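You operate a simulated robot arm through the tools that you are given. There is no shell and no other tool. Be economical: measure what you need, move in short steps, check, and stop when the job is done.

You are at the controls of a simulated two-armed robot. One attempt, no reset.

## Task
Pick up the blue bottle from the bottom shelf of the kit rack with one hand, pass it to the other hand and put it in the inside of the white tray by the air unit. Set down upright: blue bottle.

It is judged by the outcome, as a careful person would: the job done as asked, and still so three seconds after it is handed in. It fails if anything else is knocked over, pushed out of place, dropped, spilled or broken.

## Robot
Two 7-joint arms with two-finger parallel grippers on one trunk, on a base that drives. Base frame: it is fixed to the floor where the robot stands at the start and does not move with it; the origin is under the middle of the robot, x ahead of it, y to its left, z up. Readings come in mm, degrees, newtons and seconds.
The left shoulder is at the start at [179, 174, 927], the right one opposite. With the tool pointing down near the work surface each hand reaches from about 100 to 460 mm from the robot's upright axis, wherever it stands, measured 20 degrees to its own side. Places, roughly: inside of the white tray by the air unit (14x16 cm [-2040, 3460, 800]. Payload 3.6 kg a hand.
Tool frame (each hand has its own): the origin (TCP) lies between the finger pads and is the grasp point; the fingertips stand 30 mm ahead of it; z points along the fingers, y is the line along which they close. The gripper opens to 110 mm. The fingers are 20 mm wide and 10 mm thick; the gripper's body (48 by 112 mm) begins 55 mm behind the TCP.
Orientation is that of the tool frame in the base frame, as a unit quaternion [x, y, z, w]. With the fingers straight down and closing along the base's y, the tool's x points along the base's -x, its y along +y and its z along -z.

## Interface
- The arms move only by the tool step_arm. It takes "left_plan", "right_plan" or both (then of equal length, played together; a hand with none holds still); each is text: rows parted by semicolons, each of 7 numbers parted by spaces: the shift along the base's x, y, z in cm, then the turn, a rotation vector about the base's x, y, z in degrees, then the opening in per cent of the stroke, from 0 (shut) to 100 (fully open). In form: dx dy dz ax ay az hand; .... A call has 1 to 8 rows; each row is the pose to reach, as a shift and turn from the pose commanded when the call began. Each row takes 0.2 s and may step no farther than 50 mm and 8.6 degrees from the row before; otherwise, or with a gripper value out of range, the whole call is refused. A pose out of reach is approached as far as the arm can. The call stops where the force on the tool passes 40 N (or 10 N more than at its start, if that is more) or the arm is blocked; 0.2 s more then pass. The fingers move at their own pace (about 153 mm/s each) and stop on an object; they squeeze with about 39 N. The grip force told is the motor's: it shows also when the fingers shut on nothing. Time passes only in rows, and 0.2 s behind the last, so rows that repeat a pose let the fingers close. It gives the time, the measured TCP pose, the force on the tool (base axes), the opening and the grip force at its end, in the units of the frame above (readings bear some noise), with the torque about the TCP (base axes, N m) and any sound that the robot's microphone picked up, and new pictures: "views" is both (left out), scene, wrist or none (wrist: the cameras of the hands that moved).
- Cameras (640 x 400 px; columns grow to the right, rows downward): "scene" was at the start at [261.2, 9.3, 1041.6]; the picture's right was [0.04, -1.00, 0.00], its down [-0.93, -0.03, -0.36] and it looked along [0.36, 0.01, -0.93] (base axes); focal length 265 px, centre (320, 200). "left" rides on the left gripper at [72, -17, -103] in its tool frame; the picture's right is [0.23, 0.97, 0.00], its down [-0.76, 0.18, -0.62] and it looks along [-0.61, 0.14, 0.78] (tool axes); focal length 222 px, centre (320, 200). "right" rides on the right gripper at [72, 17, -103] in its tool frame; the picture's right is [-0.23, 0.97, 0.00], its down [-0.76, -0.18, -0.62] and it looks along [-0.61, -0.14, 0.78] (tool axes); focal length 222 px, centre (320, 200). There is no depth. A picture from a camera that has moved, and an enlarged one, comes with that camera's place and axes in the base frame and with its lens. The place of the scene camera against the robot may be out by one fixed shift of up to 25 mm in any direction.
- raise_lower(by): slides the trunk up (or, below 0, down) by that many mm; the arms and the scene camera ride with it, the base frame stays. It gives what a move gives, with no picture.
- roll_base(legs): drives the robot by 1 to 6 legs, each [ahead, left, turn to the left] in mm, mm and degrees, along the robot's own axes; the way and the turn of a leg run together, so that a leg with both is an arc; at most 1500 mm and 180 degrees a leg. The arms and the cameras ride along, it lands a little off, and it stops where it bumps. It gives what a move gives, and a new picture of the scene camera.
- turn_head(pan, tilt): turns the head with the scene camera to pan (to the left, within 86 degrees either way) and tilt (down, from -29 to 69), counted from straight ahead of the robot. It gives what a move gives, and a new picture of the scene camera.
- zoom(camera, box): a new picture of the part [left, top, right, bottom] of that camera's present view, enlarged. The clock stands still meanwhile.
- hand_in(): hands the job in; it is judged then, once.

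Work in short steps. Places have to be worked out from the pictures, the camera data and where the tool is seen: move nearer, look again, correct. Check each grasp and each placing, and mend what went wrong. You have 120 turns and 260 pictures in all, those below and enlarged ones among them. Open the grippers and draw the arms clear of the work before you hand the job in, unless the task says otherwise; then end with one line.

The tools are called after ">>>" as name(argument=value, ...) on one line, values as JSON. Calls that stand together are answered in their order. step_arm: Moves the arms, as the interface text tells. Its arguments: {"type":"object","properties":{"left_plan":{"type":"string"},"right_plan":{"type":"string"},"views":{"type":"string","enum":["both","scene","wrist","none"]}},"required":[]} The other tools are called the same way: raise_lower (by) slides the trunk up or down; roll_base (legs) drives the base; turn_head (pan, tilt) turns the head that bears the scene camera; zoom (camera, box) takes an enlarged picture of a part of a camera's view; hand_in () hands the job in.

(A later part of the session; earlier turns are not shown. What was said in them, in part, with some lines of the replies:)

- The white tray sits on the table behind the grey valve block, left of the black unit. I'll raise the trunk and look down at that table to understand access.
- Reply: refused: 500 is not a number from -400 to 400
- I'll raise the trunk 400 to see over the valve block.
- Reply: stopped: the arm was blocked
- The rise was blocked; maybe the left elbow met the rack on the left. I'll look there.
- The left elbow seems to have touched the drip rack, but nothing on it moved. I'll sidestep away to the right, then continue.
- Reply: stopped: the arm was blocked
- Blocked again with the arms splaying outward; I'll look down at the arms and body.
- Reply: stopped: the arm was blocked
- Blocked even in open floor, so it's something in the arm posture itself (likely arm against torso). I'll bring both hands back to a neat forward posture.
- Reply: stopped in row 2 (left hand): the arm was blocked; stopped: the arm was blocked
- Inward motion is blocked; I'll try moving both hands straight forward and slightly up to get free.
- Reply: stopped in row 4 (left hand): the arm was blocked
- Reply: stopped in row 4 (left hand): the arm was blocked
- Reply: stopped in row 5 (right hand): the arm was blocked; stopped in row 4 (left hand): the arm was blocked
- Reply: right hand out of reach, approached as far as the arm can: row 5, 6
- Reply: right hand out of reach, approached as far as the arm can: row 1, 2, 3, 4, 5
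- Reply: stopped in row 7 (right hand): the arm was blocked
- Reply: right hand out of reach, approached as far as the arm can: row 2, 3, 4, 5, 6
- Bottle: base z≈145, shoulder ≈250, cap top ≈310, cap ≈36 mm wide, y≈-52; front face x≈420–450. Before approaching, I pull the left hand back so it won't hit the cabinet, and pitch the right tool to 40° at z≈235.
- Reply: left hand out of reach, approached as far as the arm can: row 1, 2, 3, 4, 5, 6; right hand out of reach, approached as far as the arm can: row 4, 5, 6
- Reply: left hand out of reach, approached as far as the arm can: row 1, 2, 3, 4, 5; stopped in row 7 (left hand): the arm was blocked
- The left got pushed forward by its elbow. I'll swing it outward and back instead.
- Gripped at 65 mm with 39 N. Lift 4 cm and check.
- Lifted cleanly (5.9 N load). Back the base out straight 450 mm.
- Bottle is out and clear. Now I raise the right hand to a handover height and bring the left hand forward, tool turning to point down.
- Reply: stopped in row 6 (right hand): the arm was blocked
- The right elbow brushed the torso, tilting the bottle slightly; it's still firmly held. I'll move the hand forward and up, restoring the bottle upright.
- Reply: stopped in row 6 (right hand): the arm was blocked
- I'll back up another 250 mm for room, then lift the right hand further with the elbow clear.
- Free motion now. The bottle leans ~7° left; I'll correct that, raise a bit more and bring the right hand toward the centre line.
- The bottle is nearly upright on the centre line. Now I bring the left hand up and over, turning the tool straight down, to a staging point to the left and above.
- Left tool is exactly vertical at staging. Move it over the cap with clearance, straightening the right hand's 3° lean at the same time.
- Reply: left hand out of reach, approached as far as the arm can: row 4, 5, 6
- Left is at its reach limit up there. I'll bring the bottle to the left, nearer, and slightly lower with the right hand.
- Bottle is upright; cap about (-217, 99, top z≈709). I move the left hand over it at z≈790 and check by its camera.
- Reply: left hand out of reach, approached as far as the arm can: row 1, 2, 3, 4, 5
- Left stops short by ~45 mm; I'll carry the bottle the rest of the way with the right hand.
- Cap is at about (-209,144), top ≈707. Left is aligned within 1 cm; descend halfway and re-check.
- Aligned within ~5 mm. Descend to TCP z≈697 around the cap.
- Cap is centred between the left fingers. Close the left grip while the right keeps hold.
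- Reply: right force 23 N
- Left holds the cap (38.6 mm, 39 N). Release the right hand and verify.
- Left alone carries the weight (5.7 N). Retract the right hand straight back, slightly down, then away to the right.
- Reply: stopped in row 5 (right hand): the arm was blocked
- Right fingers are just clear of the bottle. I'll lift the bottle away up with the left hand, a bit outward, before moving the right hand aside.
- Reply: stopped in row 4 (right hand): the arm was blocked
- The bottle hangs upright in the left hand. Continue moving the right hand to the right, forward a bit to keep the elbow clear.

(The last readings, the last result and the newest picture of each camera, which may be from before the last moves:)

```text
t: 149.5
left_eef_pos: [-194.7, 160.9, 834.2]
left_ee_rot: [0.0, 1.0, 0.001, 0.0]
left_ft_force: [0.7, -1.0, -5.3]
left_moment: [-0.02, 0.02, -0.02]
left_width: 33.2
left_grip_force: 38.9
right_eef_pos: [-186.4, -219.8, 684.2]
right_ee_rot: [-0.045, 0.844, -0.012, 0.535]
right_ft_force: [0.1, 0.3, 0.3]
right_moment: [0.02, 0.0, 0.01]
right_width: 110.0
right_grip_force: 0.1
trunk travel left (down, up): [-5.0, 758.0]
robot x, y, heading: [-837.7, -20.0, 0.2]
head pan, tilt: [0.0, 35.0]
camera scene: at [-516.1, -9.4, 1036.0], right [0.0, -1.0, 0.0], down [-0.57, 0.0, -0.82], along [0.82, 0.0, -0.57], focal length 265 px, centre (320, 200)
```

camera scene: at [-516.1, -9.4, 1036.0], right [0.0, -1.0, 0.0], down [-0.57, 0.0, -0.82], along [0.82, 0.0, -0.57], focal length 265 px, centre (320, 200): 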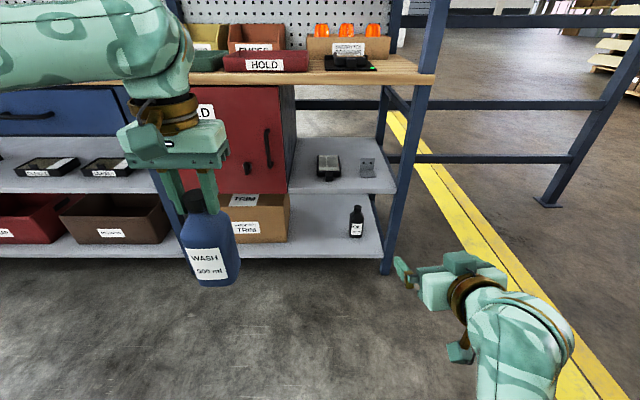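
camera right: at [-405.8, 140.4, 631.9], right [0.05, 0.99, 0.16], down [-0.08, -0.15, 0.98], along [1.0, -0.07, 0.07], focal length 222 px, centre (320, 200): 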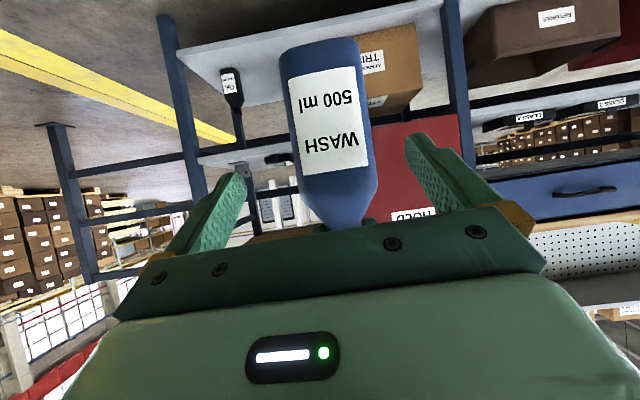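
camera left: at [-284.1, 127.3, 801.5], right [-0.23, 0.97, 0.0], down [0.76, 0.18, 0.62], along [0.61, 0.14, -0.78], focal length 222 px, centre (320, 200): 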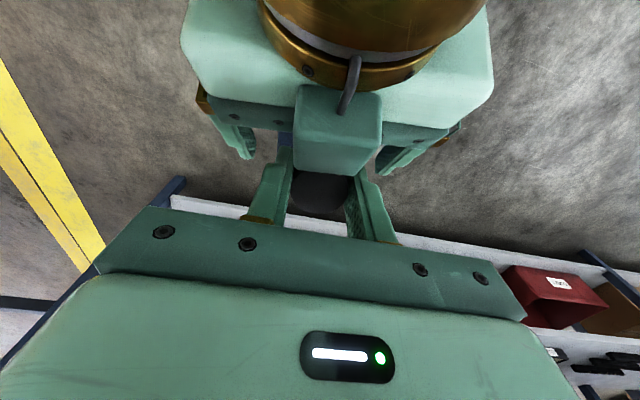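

Next tuck the right arm out to the side, as the left was earlier.

>>> step_arm(right_plan="0 -4 0 0 0 0 100; -2 -8 0 0 0 0 100; -4 -12 0 0 0 0 100; -7 -15 0 0 0 0 100; -10 -18 0 0 0 0 100; -14 -20 0 0 0 0 100; -18 -22 0 0 0 0 100; -22 -24 0 0 0 0 100", views="scene")

>>> raise_lower(by=200)

```text
t: 151.3
left_eef_pos: [-195.3, 162.4, 835.6]
left_ee_rot: [0.0, 1.0, 0.002, 0.0]
left_ft_force: [0.6, 0.0, -5.7]
left_moment: [0.03, 0.04, -0.01]
left_width: 33.1
left_grip_force: 38.8
right_eef_pos: [-404.9, -459.1, 686.5]
right_ee_rot: [-0.047, 0.843, -0.014, 0.535]
right_ft_force: [0.1, -0.1, 0.2]
right_moment: [0.01, -0.01, 0.01]
right_width: 110.0
right_grip_force: 0.1
trunk travel left (down, up): [-5.0, 758.0]
robot x, y, heading: [-838.1, -20.5, 0.4]
head pan, tilt: [0.0, 35.0]
camera scene: at [-516.8, -9.3, 1036.3], right [0.0, -1.0, 0.0], down [-0.57, 0.0, -0.82], along [0.82, 0.0, -0.57], focal length 265 px, centre (320, 200)
```

scene: 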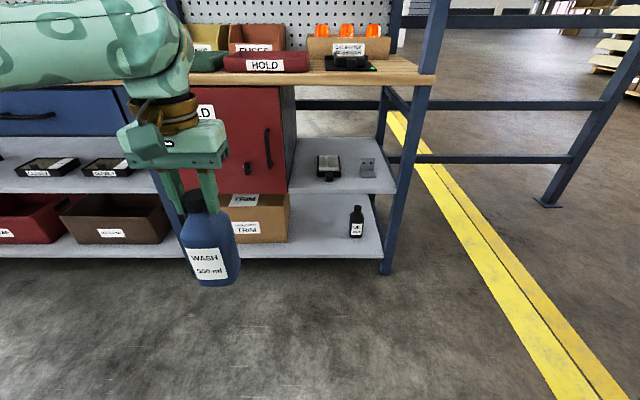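

```text
t: 153.5
left_eef_pos: [-281.0, 161.2, 1155.2]
left_ee_rot: [-0.001, 0.992, 0.001, 0.127]
left_ft_force: [-0.6, 0.1, -4.6]
left_moment: [0.0, 0.13, 0.01]
left_width: 33.1
left_grip_force: 39.1
right_eef_pos: [-404.6, -458.4, 883.3]
right_ee_rot: [-0.046, 0.844, -0.014, 0.534]
right_ft_force: [0.1, 0.1, 0.5]
right_moment: [0.0, -0.01, -0.02]
right_width: 110.1
right_grip_force: 0.1
trunk travel left (down, up): [-205.0, 558.0]
robot x, y, heading: [-840.2, -15.6, 0.3]
head pan, tilt: [0.0, 35.0]
```

The left hand shifted/pitched during the rise (it had been near its limit). Check with a null row.

>>> step_arm(left_plan="0 0 0 0 0 0 10; 0 0 0 0 0 0 10", views="both")

```text
t: 154.1
left_eef_pos: [-281.1, 162.0, 1156.5]
left_ee_rot: [0.0, 0.992, 0.001, 0.128]
left_ft_force: [-0.2, 0.0, -5.8]
left_moment: [0.01, 0.17, 0.01]
left_width: 33.4
left_grip_force: 38.6
right_eef_pos: [-405.9, -459.3, 885.0]
right_ee_rot: [-0.046, 0.845, -0.014, 0.533]
right_ft_force: [0.3, -0.8, 0.8]
right_moment: [-0.02, 0.01, 0.0]
right_width: 110.2
right_grip_force: 0.1
trunk travel left (down, up): [-205.0, 558.0]
robot x, y, heading: [-838.6, -18.7, 0.2]
head pan, tilt: [0.0, 35.0]
camera scene: at [-638.1, -9.8, 1250.3], right [0.0, -1.0, 0.0], down [-0.57, 0.0, -0.82], along [0.82, 0.0, -0.57], focal length 265 px, centre (320, 200)
camera left: at [-379.6, 143.1, 1237.2], right [-0.22, 0.97, -0.06], down [0.58, 0.18, 0.8], along [0.79, 0.14, -0.6], focal length 222 px, centre (320, 200)
```

scene: 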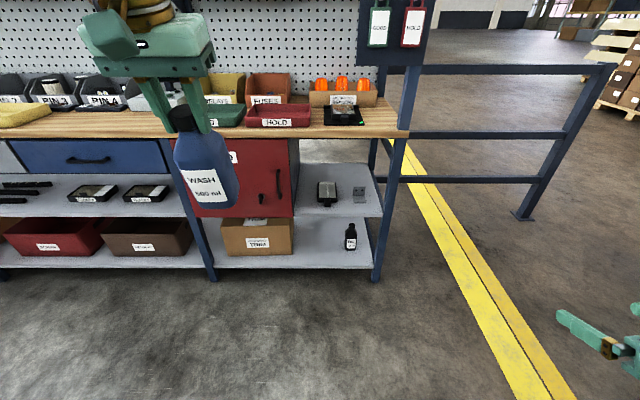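
left: 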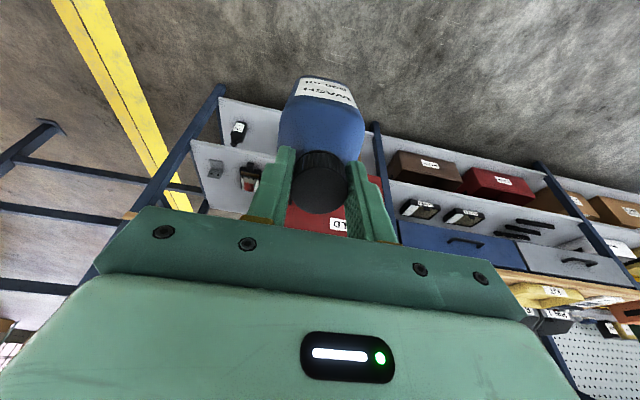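

The torso moves its shoulders back as it rises, so I need to find the best trunk height for reach. Test: bring the left tool vertical at z≈1000 and push forward.

>>> step_arm(left_plan="0 0 -3 0 4 0 10; 0 0 -6 0 8 0 10; 0 0 -9 0 12 0 10; 0 0 -12 0 14.6 0 10; 2 0 -14 0 14.6 0 10; 5 0 -15 0 14.6 0 10; 8 0 -15 0 14.6 0 10; 11 0 -15 0 14.6 0 10", views="scene")

```text
t: 155.9
left_eef_pos: [-233.3, 196.5, 994.1]
left_ee_rot: [0.0, 1.0, 0.001, 0.002]
left_ft_force: [-0.5, 0.0, -5.1]
left_moment: [0.0, -0.03, 0.0]
left_width: 33.1
left_grip_force: 38.9
left hand out of reach, approached as far as the arm can: row 5, 6, 7, 8
right_eef_pos: [-405.8, -459.0, 884.2]
right_ee_rot: [-0.046, 0.844, -0.013, 0.534]
right_ft_force: [0.0, 0.2, 0.3]
right_moment: [0.01, -0.03, 0.03]
right_width: 110.1
right_grip_force: 0.0
trunk travel left (down, up): [-205.0, 558.0]
robot x, y, heading: [-838.2, -16.8, 0.2]
head pan, tilt: [0.0, 35.0]
camera scene: at [-639.3, -10.7, 1250.6], right [0.0, -1.0, 0.0], down [-0.57, 0.0, -0.82], along [0.82, 0.0, -0.57], focal length 265 px, centre (320, 200)
```

scene: 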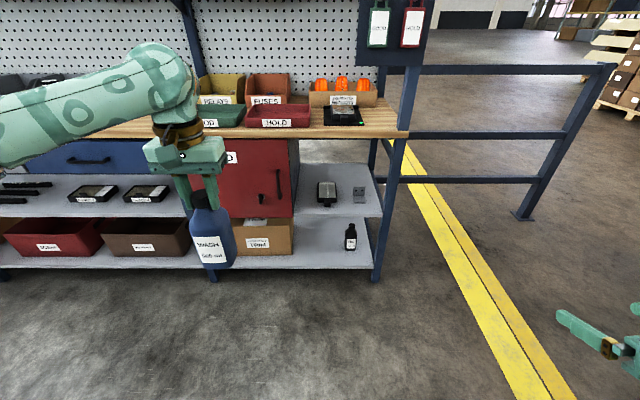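

Reach limit at z≈994 is ~605 mm ahead — enough if I get the base ~230 mm from the table edge. Now drive: turn left, go along the bench aisle, then sidestep toward the tray table.

>>> roll_base(legs=[[0, 0, 90], [1120, -138, 0], [1100, 0, 0]])

>>> turn_head(pan=50, tilt=35)

```text
t: 170.8
left_eef_pos: [-1032.4, 2799.2, 994.9]
left_ee_rot: [0.723, -0.691, -0.001, 0.001]
left_ft_force: [0.3, 0.2, -5.5]
left_moment: [-0.04, 0.02, -0.03]
left_width: 33.2
left_grip_force: 38.7
right_eef_pos: [-369.1, 2656.5, 884.7]
right_ee_rot: [0.642, -0.55, -0.376, -0.379]
right_ft_force: [1.4, -0.7, 0.4]
right_moment: [0.02, 0.01, -0.03]
right_width: 109.9
right_grip_force: 0.1
trunk travel left (down, up): [-205.0, 558.0]
robot x, y, heading: [-787.2, 2208.3, 92.7]
head pan, tilt: [0.0, 35.0]
camera scene: at [-812.3, 2423.0, 1250.2], right [1.0, 0.05, 0.0], down [0.03, -0.57, -0.82], along [-0.04, 0.82, -0.57], focal length 265 px, centre (320, 200)
```

scene: 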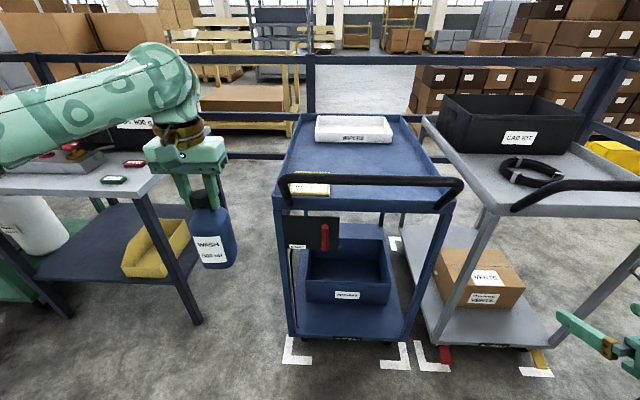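

```text
t: 171.9
left_eef_pos: [-1033.6, 2798.3, 994.1]
left_ee_rot: [0.723, -0.691, -0.002, 0.0]
left_ft_force: [-0.3, 0.2, -6.6]
left_moment: [0.01, -0.04, 0.03]
left_width: 33.0
left_grip_force: 39.3
right_eef_pos: [-370.0, 2655.7, 885.0]
right_ee_rot: [0.643, -0.55, -0.376, -0.378]
right_ft_force: [-0.1, -0.6, 0.4]
right_moment: [-0.01, -0.02, -0.02]
right_width: 110.2
right_grip_force: 0.1
trunk travel left (down, up): [-205.0, 558.0]
robot x, y, heading: [-792.1, 2201.0, 92.7]
head pan, tilt: [50.0, 35.0]
camera scene: at [-878.1, 2388.1, 1250.3], right [0.61, 0.8, 0.0], down [0.46, -0.35, -0.82], along [-0.65, 0.5, -0.57], focal length 265 px, centre (320, 200)
```

scene: 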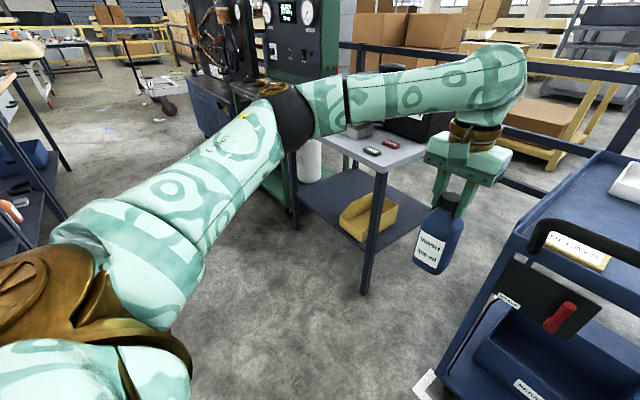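

The left elbow extends out left; still room. Straighten heading and sidestep left toward the tray table.

>>> roll_base(legs=[[0, 0, -2.7], [0, 1000, 0]])

>>> turn_head(pan=10, tilt=35)

```text
t: 177.5
left_eef_pos: [-2002.7, 2809.2, 994.7]
left_ee_rot: [-0.706, 0.708, 0.001, 0.0]
left_ft_force: [0.0, -0.2, -5.8]
left_moment: [-0.04, -0.02, -0.04]
left_width: 32.9
left_grip_force: 39.1
right_eef_pos: [-1347.0, 2634.8, 884.8]
right_ee_rot: [0.629, -0.565, -0.367, -0.387]
right_ft_force: [0.6, 1.0, 0.3]
right_moment: [-0.01, 0.02, -0.01]
right_width: 110.0
right_grip_force: 0.0
trunk travel left (down, up): [-205.0, 558.0]
robot x, y, heading: [-1788.0, 2198.9, 90.0]
head pan, tilt: [50.0, 35.0]
camera scene: at [-1868.5, 2390.9, 1250.3], right [0.64, 0.77, 0.0], down [0.44, -0.37, -0.82], along [-0.63, 0.53, -0.57], focal length 265 px, centre (320, 200)
```

scene: 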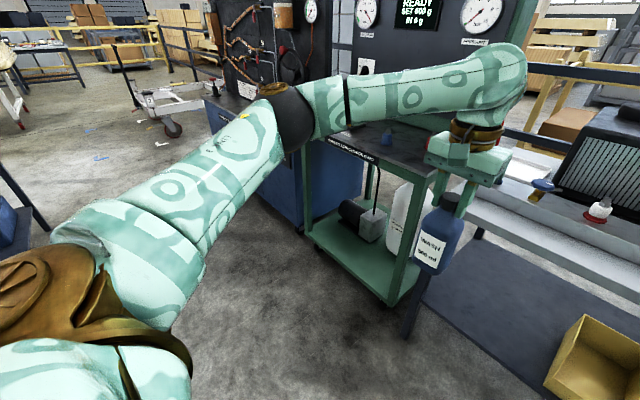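

```text
t: 178.6
left_eef_pos: [-2002.7, 2808.3, 993.6]
left_ee_rot: [-0.706, 0.709, 0.0, -0.001]
left_ft_force: [0.0, 0.6, -6.3]
left_moment: [-0.03, 0.01, 0.02]
left_width: 33.0
left_grip_force: 39.0
right_eef_pos: [-1346.6, 2634.2, 884.7]
right_ee_rot: [0.628, -0.566, -0.366, -0.389]
right_ft_force: [0.8, -0.4, -0.4]
right_moment: [0.01, -0.02, 0.0]
right_width: 110.0
right_grip_force: 0.1
trunk travel left (down, up): [-205.0, 558.0]
robot x, y, heading: [-1786.6, 2198.3, 90.1]
head pan, tilt: [10.0, 35.0]
camera scene: at [-1816.1, 2421.0, 1250.3], right [0.98, 0.17, 0.0], down [0.1, -0.57, -0.82], along [-0.14, 0.81, -0.57], focal length 265 px, centre (320, 200)
```

scene: 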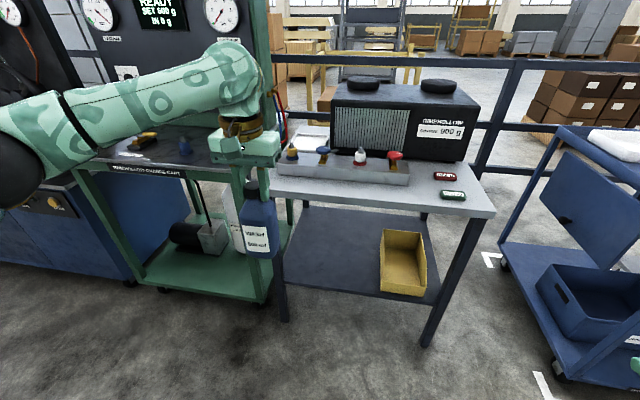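

Zoom on the tray area from here.

>>> zoom(camera="scene", box=[200, 60, 440, 210])

```text
2.67 times, centred on (320, 135) of scene
camera zoom: at [-1816.1, 2421.0, 1250.3], right [0.98, 0.17, 0.0], down [0.1, -0.57, -0.82], along [-0.14, 0.81, -0.57], focal length 707 px, centre (320, 373)
```

zoom: 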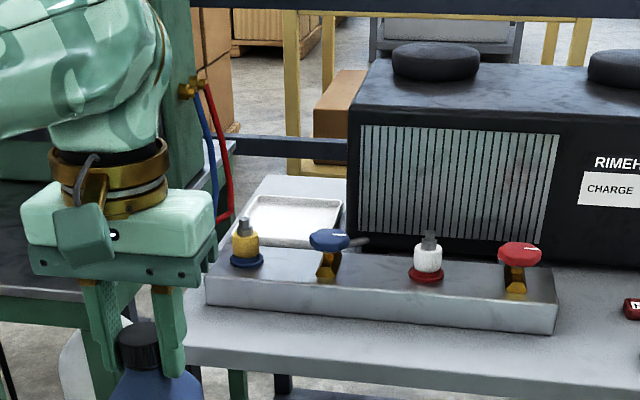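

Tray: centre ≈(-2045,3460), rim ~815; manifold spans y 3205–3290 with fittings up to z≈900. The bottle bottom (≈166 below TCP) must pass above ~915, so I raise the left hand to TCP z≈1095, keeping upright.

>>> step_arm(left_plan="0 -1 2 0 0 0 10; 0 -2 4 0 0 0 10; 0 -3 6 0 0 0 10; 0 -4 8 0 0 0 10; 0 -5 10 0 0 0 10", views="scene")

```text
t: 179.8
left_eef_pos: [-2002.2, 2760.0, 1093.7]
left_ee_rot: [-0.707, 0.708, 0.001, 0.0]
left_ft_force: [-0.3, 0.0, -5.8]
left_moment: [0.03, 0.02, 0.01]
left_width: 33.0
left_grip_force: 38.5
right_eef_pos: [-1347.3, 2634.1, 886.1]
right_ee_rot: [0.628, -0.566, -0.367, -0.389]
right_ft_force: [-0.1, -0.4, -0.3]
right_moment: [-0.01, 0.02, 0.01]
right_width: 110.1
right_grip_force: 0.2
trunk travel left (down, up): [-205.0, 558.0]
robot x, y, heading: [-1790.3, 2203.0, 89.9]
head pan, tilt: [10.0, 35.0]
camera scene: at [-1815.9, 2420.3, 1250.5], right [0.98, 0.17, 0.0], down [0.1, -0.57, -0.82], along [-0.14, 0.81, -0.57], focal length 265 px, centre (320, 200)
```

scene: 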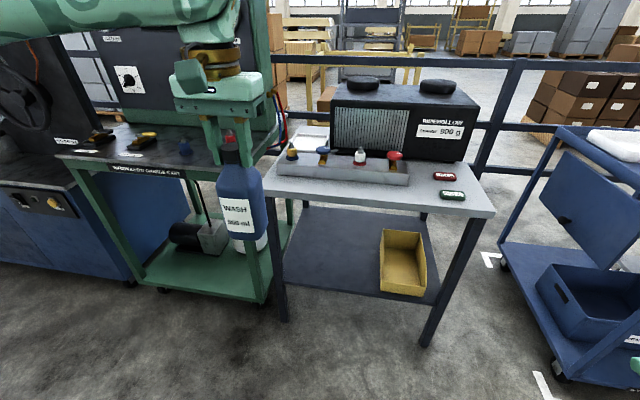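

It obeys exactly at 558 mm ahead. Try extending 3–4 cm more at this height.

>>> step_arm(left_plan="0 1 0 0 0 0 10; 0 2 0 0 0 0 10; 0 3 0 0 0 0 10; 0 4 0 0 0 0 10", views="none")

```text
t: 180.8
left_eef_pos: [-2006.0, 2781.7, 1093.1]
left_ee_rot: [0.707, -0.707, -0.002, -0.002]
left_ft_force: [0.0, 0.5, -5.5]
left_moment: [-0.01, 0.0, -0.02]
left_width: 32.8
left_grip_force: 38.9
left hand out of reach, approached as far as the arm can: row 2, 3, 4
right_eef_pos: [-1347.7, 2636.3, 885.0]
right_ee_rot: [0.629, -0.565, -0.367, -0.388]
right_ft_force: [-0.1, -0.3, -0.3]
right_moment: [-0.03, -0.04, 0.01]
right_width: 110.1
right_grip_force: 0.1
trunk travel left (down, up): [-205.0, 558.0]
robot x, y, heading: [-1788.6, 2203.9, 90.1]
head pan, tilt: [10.0, 35.0]
```

Limit ≈579 mm at this height: base should end near y≈2860. Drive first part way, shifting 36 mm left, and lift the right hand somewhat.

>>> step_arm(right_plan="0 -1 2 0 0 0 100; 0 -2 4 0 0 0 100; 0 -3 6 0 0 0 100; 0 -4 8 0 0 0 100; 0 -5 10 0 0 0 100; 0 -6 12 0 0 0 100", views="none")

>>> roll_base(legs=[[330, 36, 0]])

>>> turn_head(pan=20, tilt=40)

>>> step_arm(left_plan="0 0 0 0 0 0 10", views="wrist")

```text
t: 182.2
left_eef_pos: [-2005.9, 2780.3, 1094.2]
left_ee_rot: [-0.707, 0.707, 0.002, 0.003]
left_ft_force: [0.0, 0.1, -4.8]
left_moment: [-0.03, 0.0, 0.01]
left_width: 33.2
left_grip_force: 39.2
right_eef_pos: [-1330.9, 2581.4, 1003.2]
right_ee_rot: [0.629, -0.565, -0.367, -0.387]
right_ft_force: [-0.8, 0.1, -0.5]
right_moment: [0.03, 0.0, 0.01]
right_width: 110.0
right_grip_force: 0.0
right hand out of reach, approached as far as the arm can: row 4, 5, 6
trunk travel left (down, up): [-205.0, 558.0]
robot x, y, heading: [-1790.6, 2199.7, 90.4]
head pan, tilt: [10.0, 35.0]
```

```text
t: 184.4
left_eef_pos: [-2042.9, 3112.9, 1093.7]
left_ee_rot: [0.708, -0.706, -0.002, -0.002]
left_ft_force: [0.2, 0.1, -4.7]
left_moment: [-0.02, 0.01, -0.02]
left_width: 33.2
left_grip_force: 38.9
right_eef_pos: [-1367.5, 2914.2, 1003.4]
right_ee_rot: [0.63, -0.565, -0.368, -0.387]
right_ft_force: [0.2, -0.1, -0.6]
right_moment: [0.01, 0.0, 0.02]
right_width: 110.0
right_grip_force: 0.0
trunk travel left (down, up): [-205.0, 558.0]
robot x, y, heading: [-1824.2, 2533.7, 90.0]
head pan, tilt: [10.0, 35.0]
camera scene: at [-1852.8, 2752.3, 1250.1], right [0.98, 0.18, 0.0], down [0.1, -0.57, -0.82], along [-0.14, 0.81, -0.57], focal length 265 px, centre (320, 200)
```

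scene: 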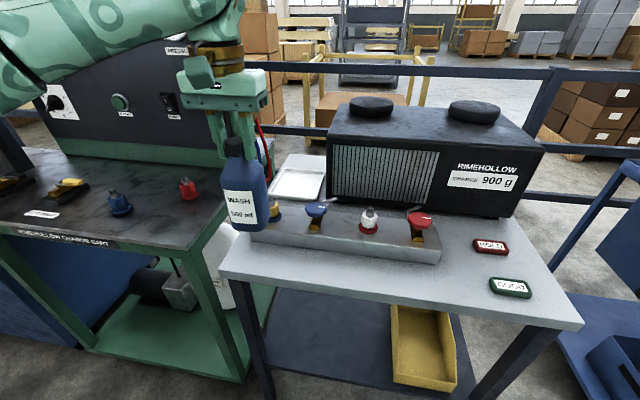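

```text
t: 185.1
left_eef_pos: [-2043.6, 3111.9, 1094.2]
left_ee_rot: [0.708, -0.706, -0.002, -0.002]
left_ft_force: [1.1, 0.3, -5.7]
left_moment: [-0.01, 0.0, 0.03]
left_width: 33.3
left_grip_force: 39.2
right_eef_pos: [-1367.4, 2912.0, 1003.3]
right_ee_rot: [0.63, -0.564, -0.368, -0.386]
right_ft_force: [0.4, 0.6, 0.2]
right_moment: [-0.01, 0.01, 0.03]
right_width: 109.8
right_grip_force: 0.1
trunk travel left (down, up): [-205.0, 558.0]
robot x, y, heading: [-1825.3, 2532.4, 90.3]
head pan, tilt: [20.0, 40.0]
camera scene: at [-1866.4, 2744.5, 1242.8], right [0.94, 0.34, 0.0], down [0.22, -0.6, -0.77], along [-0.26, 0.72, -0.64], focal length 265 px, centre (320, 200)
```

scene: 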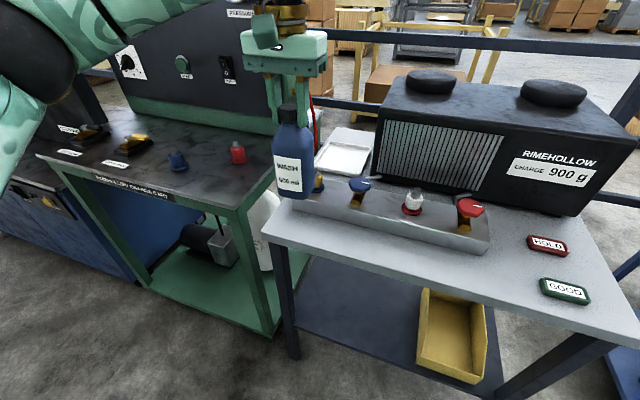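

```text
t: 185.5
left_eef_pos: [-2044.5, 3111.9, 1094.0]
left_ee_rot: [0.708, -0.706, -0.001, -0.002]
left_ft_force: [0.3, 0.2, -4.9]
left_moment: [0.0, 0.01, -0.01]
left_width: 33.1
left_grip_force: 38.9
right_eef_pos: [-1367.2, 2912.6, 1002.3]
right_ee_rot: [0.63, -0.565, -0.367, -0.387]
right_ft_force: [0.8, 0.6, -0.6]
right_moment: [0.0, 0.05, 0.01]
right_width: 110.1
right_grip_force: 0.2
trunk travel left (down, up): [-205.0, 558.0]
robot x, y, heading: [-1826.3, 2530.4, 90.0]
head pan, tilt: [20.0, 40.0]
camera left: at [-2027.8, 3037.9, 1196.5], right [-0.97, -0.23, 0.0], down [-0.18, 0.76, 0.63], along [-0.14, 0.61, -0.78], focal length 222 px, centre (320, 200)
```

left: 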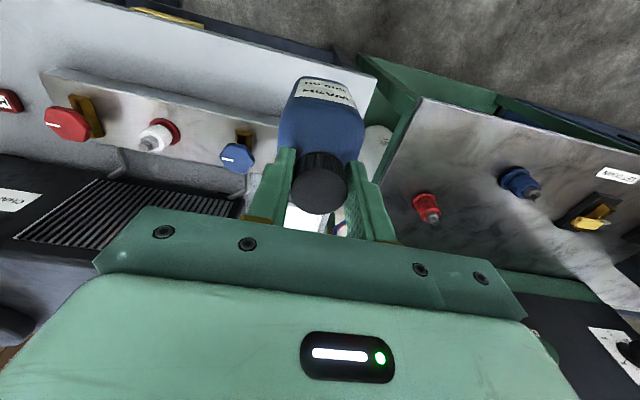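

Bottle bottom ≈929, about 30 mm above the fittings. Forearm and elbow have ~14 cm to the cart's panel. Drive 230 mm further and look.

>>> roll_base(legs=[[230, 0, 0]])

>>> step_arm(left_plan="0 0 0 0 0 0 10", views="wrist")

```text
t: 187.2
left_eef_pos: [-2037.9, 3346.0, 1093.9]
left_ee_rot: [-0.705, 0.709, 0.002, 0.003]
left_ft_force: [0.6, 0.8, -6.2]
left_moment: [-0.05, 0.0, 0.03]
left_width: 32.9
left_grip_force: 39.2
right_eef_pos: [-1365.1, 3143.1, 1002.5]
right_ee_rot: [0.628, -0.567, -0.366, -0.388]
right_ft_force: [-0.5, 0.0, -0.9]
right_moment: [-0.02, 0.04, 0.0]
right_width: 109.9
right_grip_force: 0.0
trunk travel left (down, up): [-205.0, 558.0]
robot x, y, heading: [-1824.4, 2766.3, 89.8]
head pan, tilt: [20.0, 40.0]
camera scene: at [-1864.5, 2978.3, 1242.5], right [0.94, 0.34, 0.0], down [0.22, -0.61, -0.76], along [-0.26, 0.72, -0.64], focal length 265 px, centre (320, 200)
```

scene: 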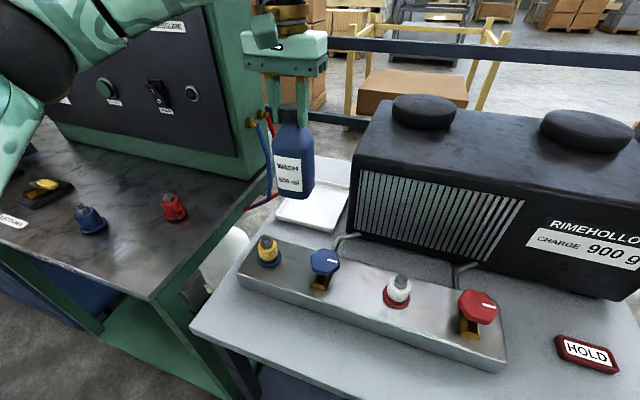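

```text
t: 187.6
left_eef_pos: [-2038.5, 3347.1, 1094.0]
left_ee_rot: [-0.705, 0.709, 0.001, 0.002]
left_ft_force: [0.2, 0.3, -5.3]
left_moment: [0.0, 0.01, 0.02]
left_width: 33.2
left_grip_force: 38.6
right_eef_pos: [-1363.8, 3141.6, 1002.1]
right_ee_rot: [0.627, -0.567, -0.366, -0.388]
right_ft_force: [1.0, 0.0, 1.0]
right_moment: [0.01, 0.03, 0.03]
right_width: 109.8
right_grip_force: 0.0
trunk travel left (down, up): [-205.0, 558.0]
robot x, y, heading: [-1825.2, 2764.3, 89.8]
head pan, tilt: [20.0, 40.0]
camera left: at [-2023.7, 3272.1, 1196.0], right [-0.97, -0.22, 0.0], down [-0.17, 0.76, 0.63], along [-0.14, 0.61, -0.78], focal length 222 px, centre (320, 200)
```

left: 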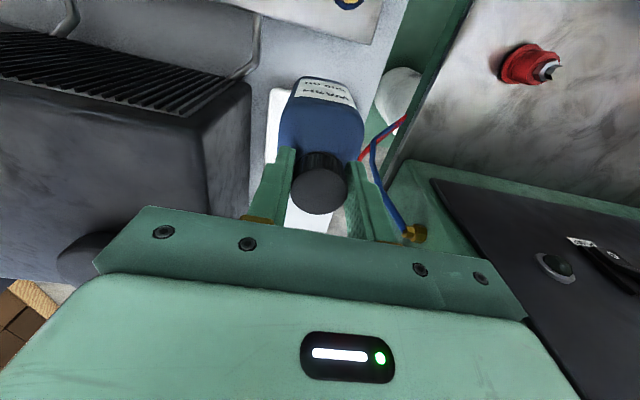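

The bottle is past the valve block. Zoom to locate the tray precisely.

>>> zoom(camera="scene", box=[220, 120, 380, 260])

>>> zoom(camera="left", box=[220, 40, 460, 240])

```text
2.86 times, centred on (300, 190) of scene
camera zoom: at [-1864.5, 2977.4, 1242.7], right [0.94, 0.34, 0.0], down [0.22, -0.61, -0.77], along [-0.26, 0.72, -0.64], focal length 758 px, centre (377, 229)
```

zoom: 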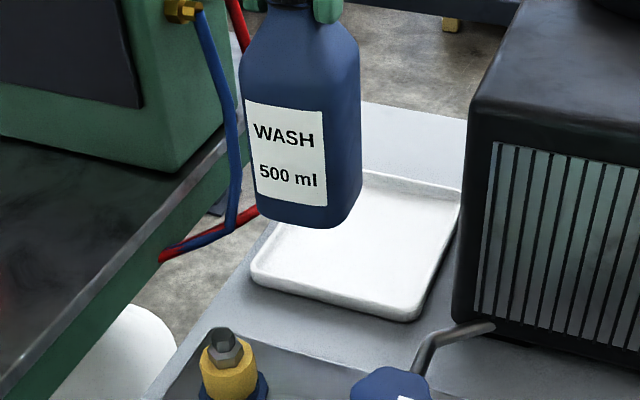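

```text
2.00 times, centred on (340, 140) of left
camera zoom: at [-2023.7, 3272.1, 1196.0], right [-0.97, -0.22, 0.0], down [-0.17, 0.76, 0.63], along [-0.14, 0.61, -0.78], focal length 444 px, centre (280, 320)
```

zoom: 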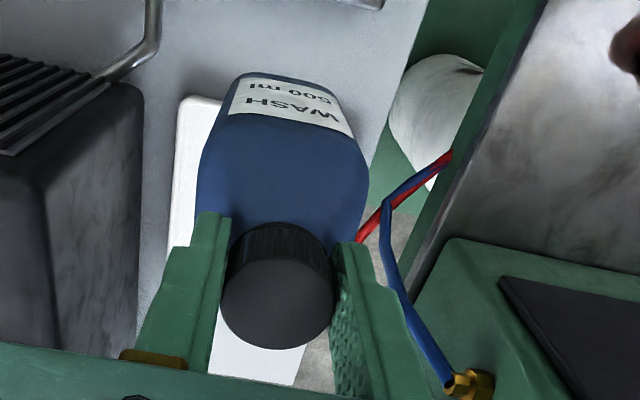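

Tray outer x −2120…−1975, y 3377…3544 (both cameras agree). Black unit's left face is at x≈−1950, top ≈983, giving ~4 cm gripper clearance. Drive 82 mm further, 8 mm left.

>>> roll_base(legs=[[82, 8, 0.2]])

>>> step_arm(left_plan="0 0 0 0 0 0 10", views="wrist")

```text
t: 188.7
left_eef_pos: [-2049.2, 3428.7, 1093.2]
left_ee_rot: [-0.707, 0.707, 0.001, 0.002]
left_ft_force: [0.3, 0.5, -4.8]
left_moment: [-0.05, 0.03, -0.01]
left_width: 33.1
left_grip_force: 39.1
right_eef_pos: [-1373.7, 3228.1, 1002.5]
right_ee_rot: [0.63, -0.566, -0.366, -0.386]
right_ft_force: [0.1, -0.2, -0.7]
right_moment: [-0.01, -0.01, 0.02]
right_width: 109.9
right_grip_force: 0.1
trunk travel left (down, up): [-205.0, 558.0]
robot x, y, heading: [-1831.2, 2847.6, 89.8]
head pan, tilt: [20.0, 40.0]
camera scene: at [-1873.3, 3061.4, 1242.4], right [0.94, 0.34, 0.0], down [0.22, -0.61, -0.76], along [-0.26, 0.72, -0.64], focal length 265 px, centre (320, 200)
```

scene: 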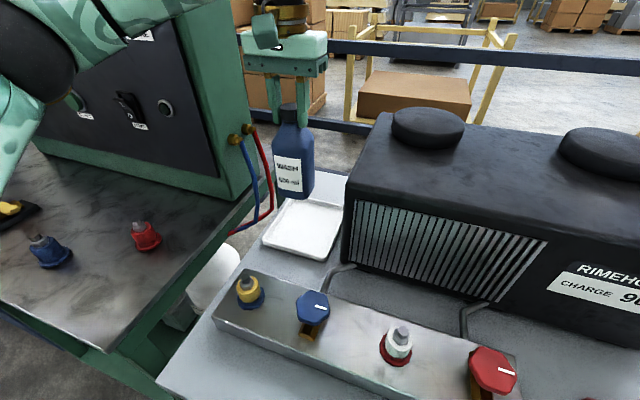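

```text
t: 189.1
left_eef_pos: [-2048.5, 3427.5, 1093.6]
left_ee_rot: [-0.706, 0.708, 0.002, 0.001]
left_ft_force: [-0.2, -0.7, -5.4]
left_moment: [0.0, 0.0, -0.05]
left_width: 33.1
left_grip_force: 39.4
right_eef_pos: [-1373.4, 3227.2, 1002.9]
right_ee_rot: [0.629, -0.565, -0.367, -0.388]
right_ft_force: [-0.4, 0.3, 0.4]
right_moment: [-0.02, -0.02, -0.01]
right_width: 110.2
right_grip_force: 0.0
trunk travel left (down, up): [-205.0, 558.0]
robot x, y, heading: [-1834.8, 2847.5, 89.9]
head pan, tilt: [20.0, 40.0]
camera left: at [-2033.6, 3354.1, 1195.8], right [-0.97, -0.23, 0.0], down [-0.18, 0.76, 0.63], along [-0.14, 0.61, -0.78], focal length 222 px, centre (320, 200)
```

left: 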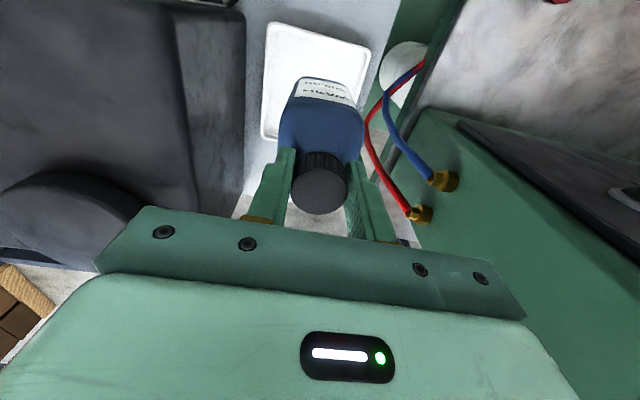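

Wrist camera puts the tray centre at ≈(-2038,3455). Lower the first 7 cm while easing 8 mm right, and see where the TCP goes.

>>> step_arm(left_plan="0.3 0 -1.5 0 0 0 10; 0.6 0 -3 0 0 0 10; 0.8 0 -4.5 0 0 0 10; 0.8 0 -6 0 0 0 10; 0.8 0 -7 0 0 0 10", views="both")

```text
t: 190.3
left_eef_pos: [-2040.5, 3427.5, 1024.2]
left_ee_rot: [-0.707, 0.708, 0.001, 0.003]
left_ft_force: [-1.0, -0.1, -5.1]
left_moment: [-0.06, 0.02, -0.01]
left_width: 33.1
left_grip_force: 38.6
right_eef_pos: [-1371.5, 3227.6, 1002.7]
right_ee_rot: [0.629, -0.566, -0.367, -0.388]
right_ft_force: [-0.1, 0.3, -0.2]
right_moment: [0.0, 0.01, 0.03]
right_width: 109.9
right_grip_force: 0.1
trunk travel left (down, up): [-205.0, 558.0]
robot x, y, heading: [-1828.9, 2847.7, 90.0]
head pan, tilt: [20.0, 40.0]
camera scene: at [-1873.1, 3060.0, 1242.7], right [0.94, 0.34, 0.0], down [0.22, -0.61, -0.77], along [-0.26, 0.72, -0.64], focal length 265 px, centre (320, 200)
camera left: at [-2026.0, 3353.7, 1126.5], right [-0.97, -0.23, 0.0], down [-0.18, 0.76, 0.63], along [-0.14, 0.61, -0.78], focal length 222 px, centre (320, 200)
```

scene: 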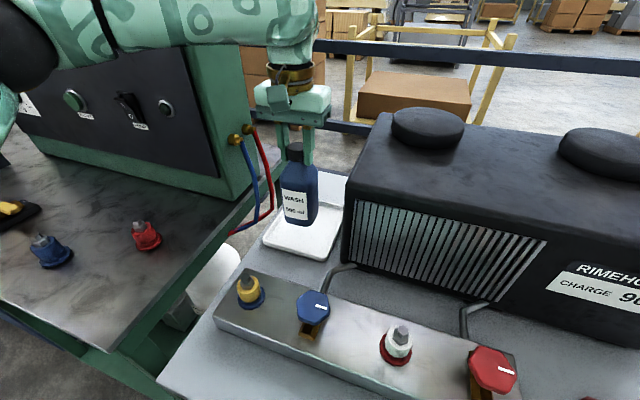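
left: 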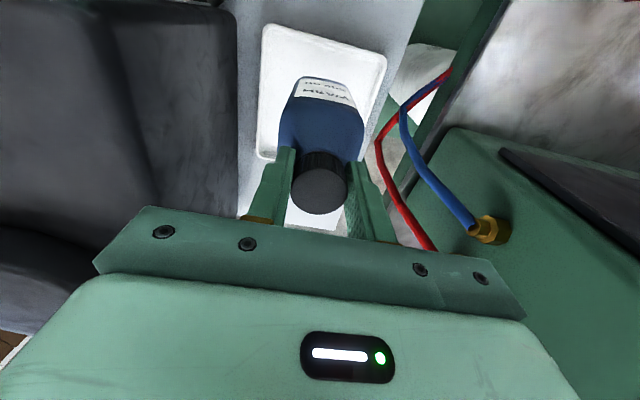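

Now shift 23 mm deeper toward the tray centre and lower to just above the tray floor.

>>> step_arm(left_plan="0 1 0 0 0 0 10; 0 2 -0.5 0 0 0 10; 0 2.3 -1.5 0 0 0 10; 0 2.3 -2.5 0 0 0 10; 0 2.3 -3.2 0 0 0 10", views="both")

>>> zoom(camera="scene", box=[220, 120, 380, 260])

```text
t: 191.5
left_eef_pos: [-2040.6, 3451.6, 990.9]
left_ee_rot: [0.708, -0.706, -0.002, -0.001]
left_ft_force: [-0.2, 0.3, -5.7]
left_moment: [-0.04, -0.01, -0.01]
left_width: 33.1
left_grip_force: 39.3
left hand out of reach, approached as far as the arm can: row 3
right_eef_pos: [-1373.6, 3226.1, 1002.2]
right_ee_rot: [0.628, -0.566, -0.366, -0.388]
right_ft_force: [0.1, -0.1, 1.0]
right_moment: [0.0, 0.0, 0.01]
right_width: 109.9
right_grip_force: 0.1
trunk travel left (down, up): [-205.0, 558.0]
robot x, y, heading: [-1829.3, 2846.1, 90.1]
head pan, tilt: [20.0, 40.0]
camera scene: at [-1873.2, 3059.7, 1242.8], right [0.94, 0.34, 0.0], down [0.22, -0.6, -0.77], along [-0.26, 0.72, -0.64], focal length 265 px, centre (320, 200)
camera left: at [-2025.9, 3376.4, 1094.2], right [-0.97, -0.23, 0.0], down [-0.18, 0.76, 0.63], along [-0.14, 0.61, -0.78], focal length 222 px, centre (320, 200)
```

scene: 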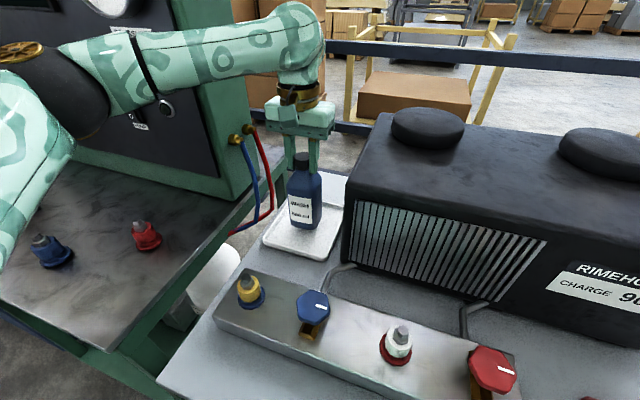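
left: 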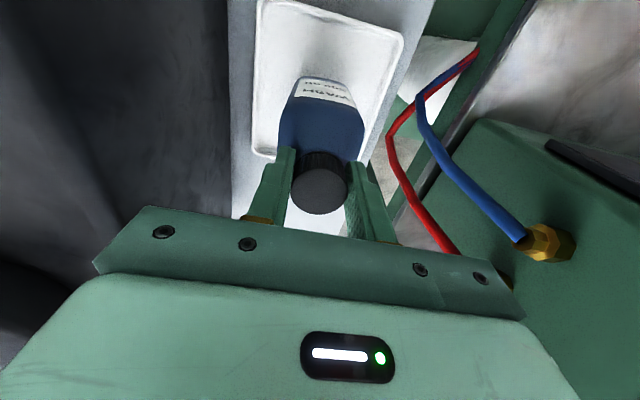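

```text
2.86 times, centred on (300, 190) of scene
camera zoom: at [-1873.2, 3059.7, 1242.8], right [0.94, 0.34, 0.0], down [0.22, -0.6, -0.77], along [-0.26, 0.72, -0.64], focal length 758 px, centre (377, 229)
```

zoom: 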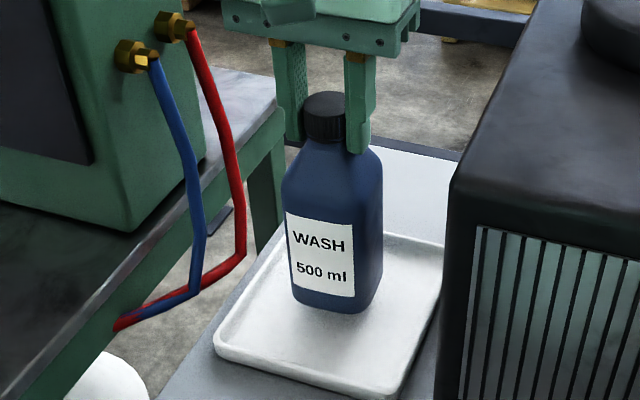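

The bottle is over the tray, upright. Lower slowly in small steps, watching the force.

>>> step_arm(left_plan="0 0 -0.4 0 0 0 10; 0 0 -0.8 0 0 0 10; 0 0 -1.2 0 0 0 10; 0 0 -1.5 0 0 0 10", views="none")

>>> zoom(camera="scene", box=[220, 120, 380, 260])

```text
t: 192.5
left_eef_pos: [-2040.2, 3450.3, 975.7]
left_ee_rot: [-0.707, 0.707, 0.002, 0.002]
left_ft_force: [0.1, 0.2, -5.5]
left_moment: [-0.04, 0.01, 0.01]
left_width: 33.3
left_grip_force: 38.7
right_eef_pos: [-1374.3, 3228.0, 1002.6]
right_ee_rot: [0.629, -0.566, -0.367, -0.387]
right_ft_force: [0.6, -0.4, 0.0]
right_moment: [0.03, -0.01, 0.04]
right_width: 109.9
right_grip_force: 0.0
trunk travel left (down, up): [-205.0, 558.0]
robot x, y, heading: [-1834.0, 2848.5, 89.7]
head pan, tilt: [20.0, 40.0]
```

```text
2.86 times, centred on (300, 190) of scene
camera zoom: at [-1873.2, 3060.1, 1242.7], right [0.94, 0.34, 0.0], down [0.22, -0.61, -0.77], along [-0.26, 0.72, -0.64], focal length 758 px, centre (377, 229)
```

zoom: 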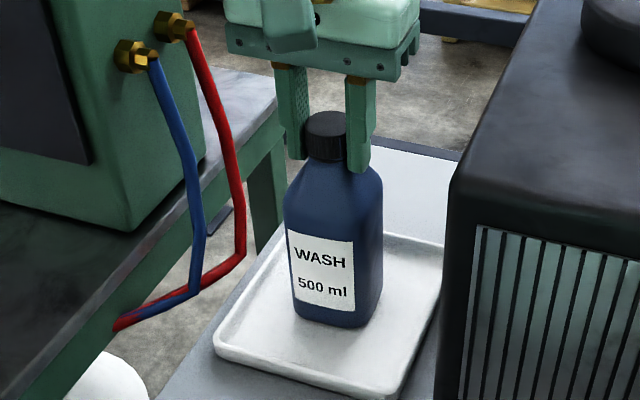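

Still free (5.5 N). Continue down in 3 mm steps.

>>> step_arm(left_plan="0 0 -0.3 0 0 0 10; 0 0 -0.6 0 0 0 10; 0 0 -0.9 0 0 0 10", views="none")

```text
t: 193.3
left_eef_pos: [-2040.3, 3450.4, 974.4]
left_ee_rot: [-0.707, 0.707, 0.005, 0.006]
left_ft_force: [-6.1, 5.7, 59.5]
left_moment: [-0.06, 1.07, 0.19]
left_width: 32.1
left_grip_force: 31.8
right_eef_pos: [-1372.4, 3224.4, 1003.8]
right_ee_rot: [0.628, -0.565, -0.368, -0.388]
right_ft_force: [0.1, 0.6, 1.2]
right_moment: [0.03, -0.01, -0.02]
right_width: 109.8
right_grip_force: 0.0
trunk travel left (down, up): [-205.0, 558.0]
robot x, y, heading: [-1832.0, 2848.7, 89.8]
head pan, tilt: [20.0, 40.0]
```

Contact with the tray floor. Ease up a little to relieve the pressure and check.

>>> step_arm(left_plan="0 0 0.3 0 0 0 10; 0 0 0.6 0 0 0 10; 0 0 0.7 0 0 0 10", views="wrist")

>>> zoom(camera="scene", box=[220, 120, 380, 260])

```text
t: 194.1
left_eef_pos: [-2040.1, 3449.1, 973.6]
left_ee_rot: [-0.706, 0.708, 0.002, 0.001]
left_ft_force: [-0.7, 6.3, 11.7]
left_moment: [0.54, 0.0, 0.03]
left_width: 33.3
left_grip_force: 38.2
right_eef_pos: [-1372.4, 3225.2, 1002.6]
right_ee_rot: [0.629, -0.566, -0.367, -0.387]
right_ft_force: [0.6, 0.4, 0.7]
right_moment: [0.03, 0.01, -0.01]
right_width: 109.9
right_grip_force: 0.1
trunk travel left (down, up): [-205.0, 558.0]
robot x, y, heading: [-1831.9, 2848.0, 89.7]
head pan, tilt: [20.0, 40.0]
camera left: at [-2025.0, 3375.9, 1076.3], right [-0.97, -0.23, 0.0], down [-0.18, 0.76, 0.63], along [-0.14, 0.61, -0.78], focal length 222 px, centre (320, 200)
```

left: 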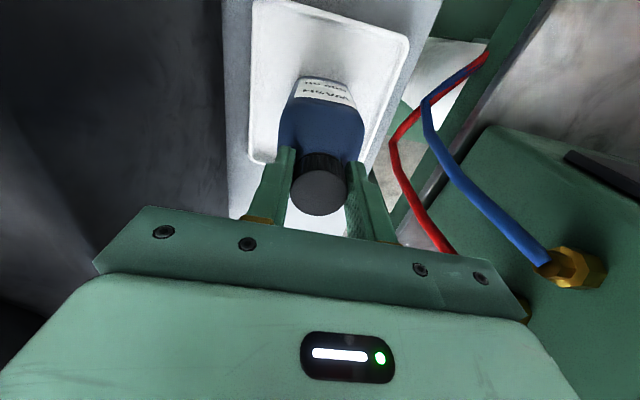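

```text
2.86 times, centred on (300, 190) of scene
camera zoom: at [-1872.6, 3059.2, 1242.7], right [0.94, 0.34, 0.0], down [0.22, -0.6, -0.77], along [-0.26, 0.72, -0.64], focal length 758 px, centre (377, 229)
```

zoom: 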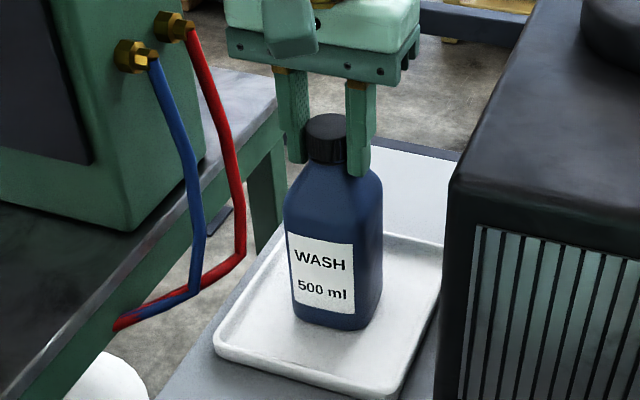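

Bottle rests on the tray floor, upright. Open the left fingers gradually.

>>> step_arm(left_plan="0 0 0.1 0 0 0 33; 0 0 0.1 0 0 0 40; 0 0 0.1 0 0 0 55; 0 0 0.1 0 0 0 60; 0 0 0.1 0 0 0 60", views="wrist")

>>> zoom(camera="scene", box=[220, 120, 380, 260])

```text
t: 195.3
left_eef_pos: [-2040.4, 3451.7, 976.0]
left_ee_rot: [-0.707, 0.708, 0.002, 0.002]
left_ft_force: [-0.4, -0.2, 0.6]
left_moment: [-0.01, -0.04, 0.01]
left_width: 65.8
left_grip_force: 0.0
right_eef_pos: [-1373.5, 3227.2, 1003.4]
right_ee_rot: [0.629, -0.566, -0.367, -0.387]
right_ft_force: [0.0, -0.4, -0.8]
right_moment: [0.05, 0.03, -0.01]
right_width: 110.2
right_grip_force: 0.0
trunk travel left (down, up): [-205.0, 558.0]
robot x, y, heading: [-1830.5, 2848.5, 90.0]
head pan, tilt: [20.0, 40.0]
camera left: at [-2025.4, 3376.3, 1078.8], right [-0.97, -0.23, 0.0], down [-0.18, 0.76, 0.63], along [-0.14, 0.61, -0.78], focal length 222 px, centre (320, 200)
```

left: 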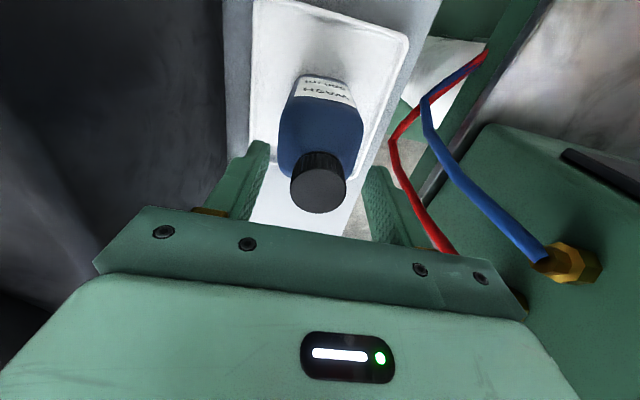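

```text
2.86 times, centred on (300, 190) of scene
camera zoom: at [-1872.9, 3059.4, 1242.9], right [0.94, 0.34, 0.0], down [0.22, -0.6, -0.77], along [-0.26, 0.72, -0.64], focal length 758 px, centre (377, 229)
```

zoom: 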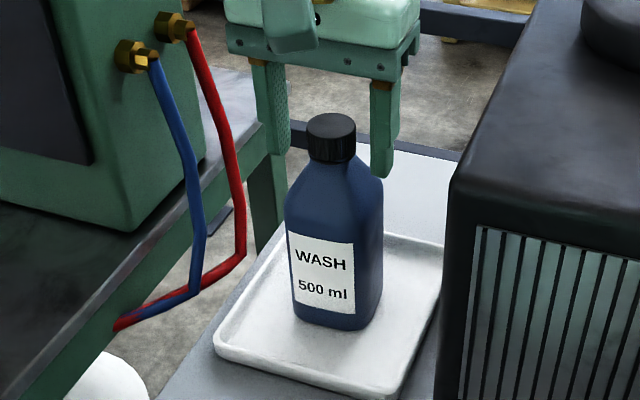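

Released and standing. Raise the left hand straight up clear of the cap.

>>> step_arm(left_plan="0 0 1.5 0 0 0 60; 0 0 3 0 0 0 60; 0 -0.5 5 0 0 0 60; 0 -1.2 7 0 0 0 60; 0 -2 9 0 0 0 60; 0 -3 11 0 0 0 60; 0 -4 12.5 0 0 0 60", views="both")

```text
t: 196.9
left_eef_pos: [-2040.2, 3410.9, 1102.1]
left_ee_rot: [-0.707, 0.708, 0.002, 0.002]
left_ft_force: [0.7, -0.3, 0.1]
left_moment: [0.0, 0.0, 0.04]
left_width: 66.2
left_grip_force: 0.0
left hand out of reach, approached as far as the arm can: row 3
right_eef_pos: [-1371.9, 3226.3, 1003.0]
right_ee_rot: [0.628, -0.565, -0.368, -0.388]
right_ft_force: [0.2, -0.3, 0.8]
right_moment: [-0.03, -0.01, 0.01]
right_width: 109.9
right_grip_force: 0.1
trunk travel left (down, up): [-205.0, 558.0]
robot x, y, heading: [-1832.8, 2848.2, 89.8]
head pan, tilt: [20.0, 40.0]
camera scene: at [-1872.9, 3059.1, 1242.9], right [0.94, 0.34, 0.0], down [0.22, -0.6, -0.77], along [-0.26, 0.72, -0.64], focal length 265 px, centre (320, 200)
camera left: at [-2025.1, 3337.1, 1205.0], right [-0.97, -0.23, 0.0], down [-0.18, 0.76, 0.63], along [-0.14, 0.61, -0.78], focal length 222 px, centre (320, 200)
```

scene: 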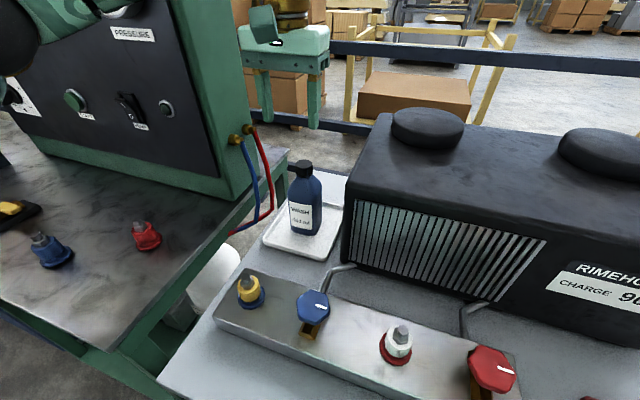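
left: 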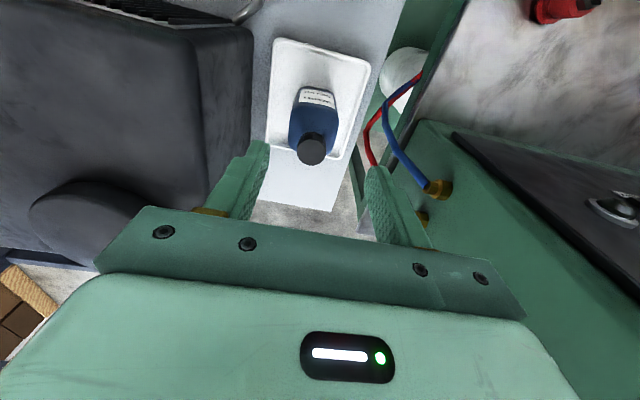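

Bottle stands upright in the tray, hand well above. Back the base straight out 450 mm, clear of the table.

>>> roll_base(legs=[[-450, 0, 0]])

>>> zoom(camera="scene", box=[160, 60, 480, 260])

```text
t: 199.6
left_eef_pos: [-2040.0, 2956.1, 1102.9]
left_ee_rot: [-0.706, 0.708, 0.003, 0.003]
left_ft_force: [-0.4, 0.3, 0.8]
left_moment: [-0.03, -0.02, -0.03]
left_width: 65.7
left_grip_force: 0.0
right_eef_pos: [-1373.4, 2768.7, 1003.3]
right_ee_rot: [0.627, -0.567, -0.367, -0.389]
right_ft_force: [0.2, 0.3, -0.9]
right_moment: [-0.01, -0.01, 0.0]
right_width: 109.9
right_grip_force: 0.0
trunk travel left (down, up): [-205.0, 558.0]
robot x, y, heading: [-1831.6, 2391.6, 89.6]
head pan, tilt: [20.0, 40.0]
camera scene: at [-1873.6, 2603.4, 1243.0], right [0.94, 0.34, 0.0], down [0.22, -0.6, -0.77], along [-0.26, 0.72, -0.64], focal length 265 px, centre (320, 200)
```

scene: 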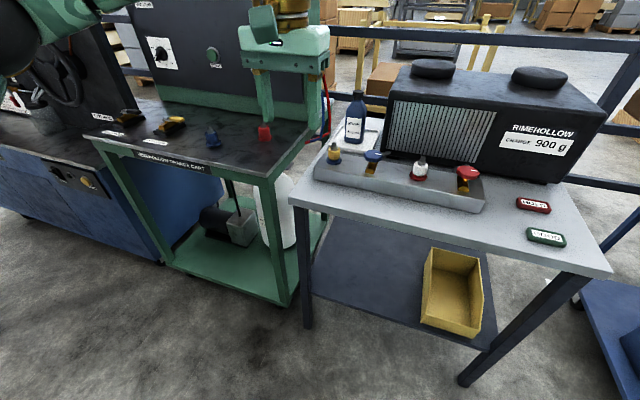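

```text
2.00 times, centred on (320, 160) of scene
camera zoom: at [-1873.6, 2603.4, 1243.0], right [0.94, 0.34, 0.0], down [0.22, -0.6, -0.77], along [-0.26, 0.72, -0.64], focal length 531 px, centre (320, 280)
```

zoom: 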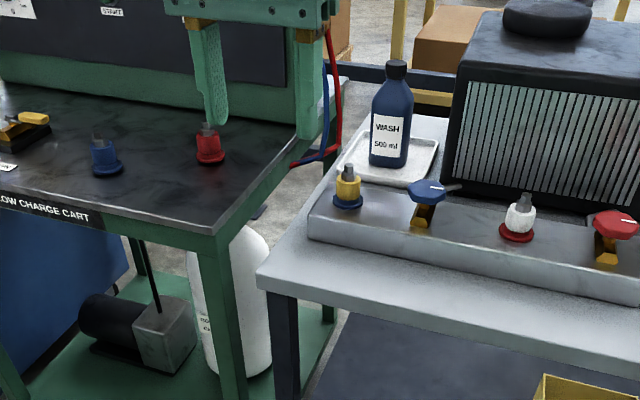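

The blue bottle stands upright in the white tray. Both grippers are open and clear, so I'm handing in.

>>> hand_in()

```text
The job is handed in.
```

The blue WASH bottle was picked from the bottom shelf with the right hand and passed to the left. It now stands upright in the white tray by the air unit, and nothing was knocked over or moved that I could see.
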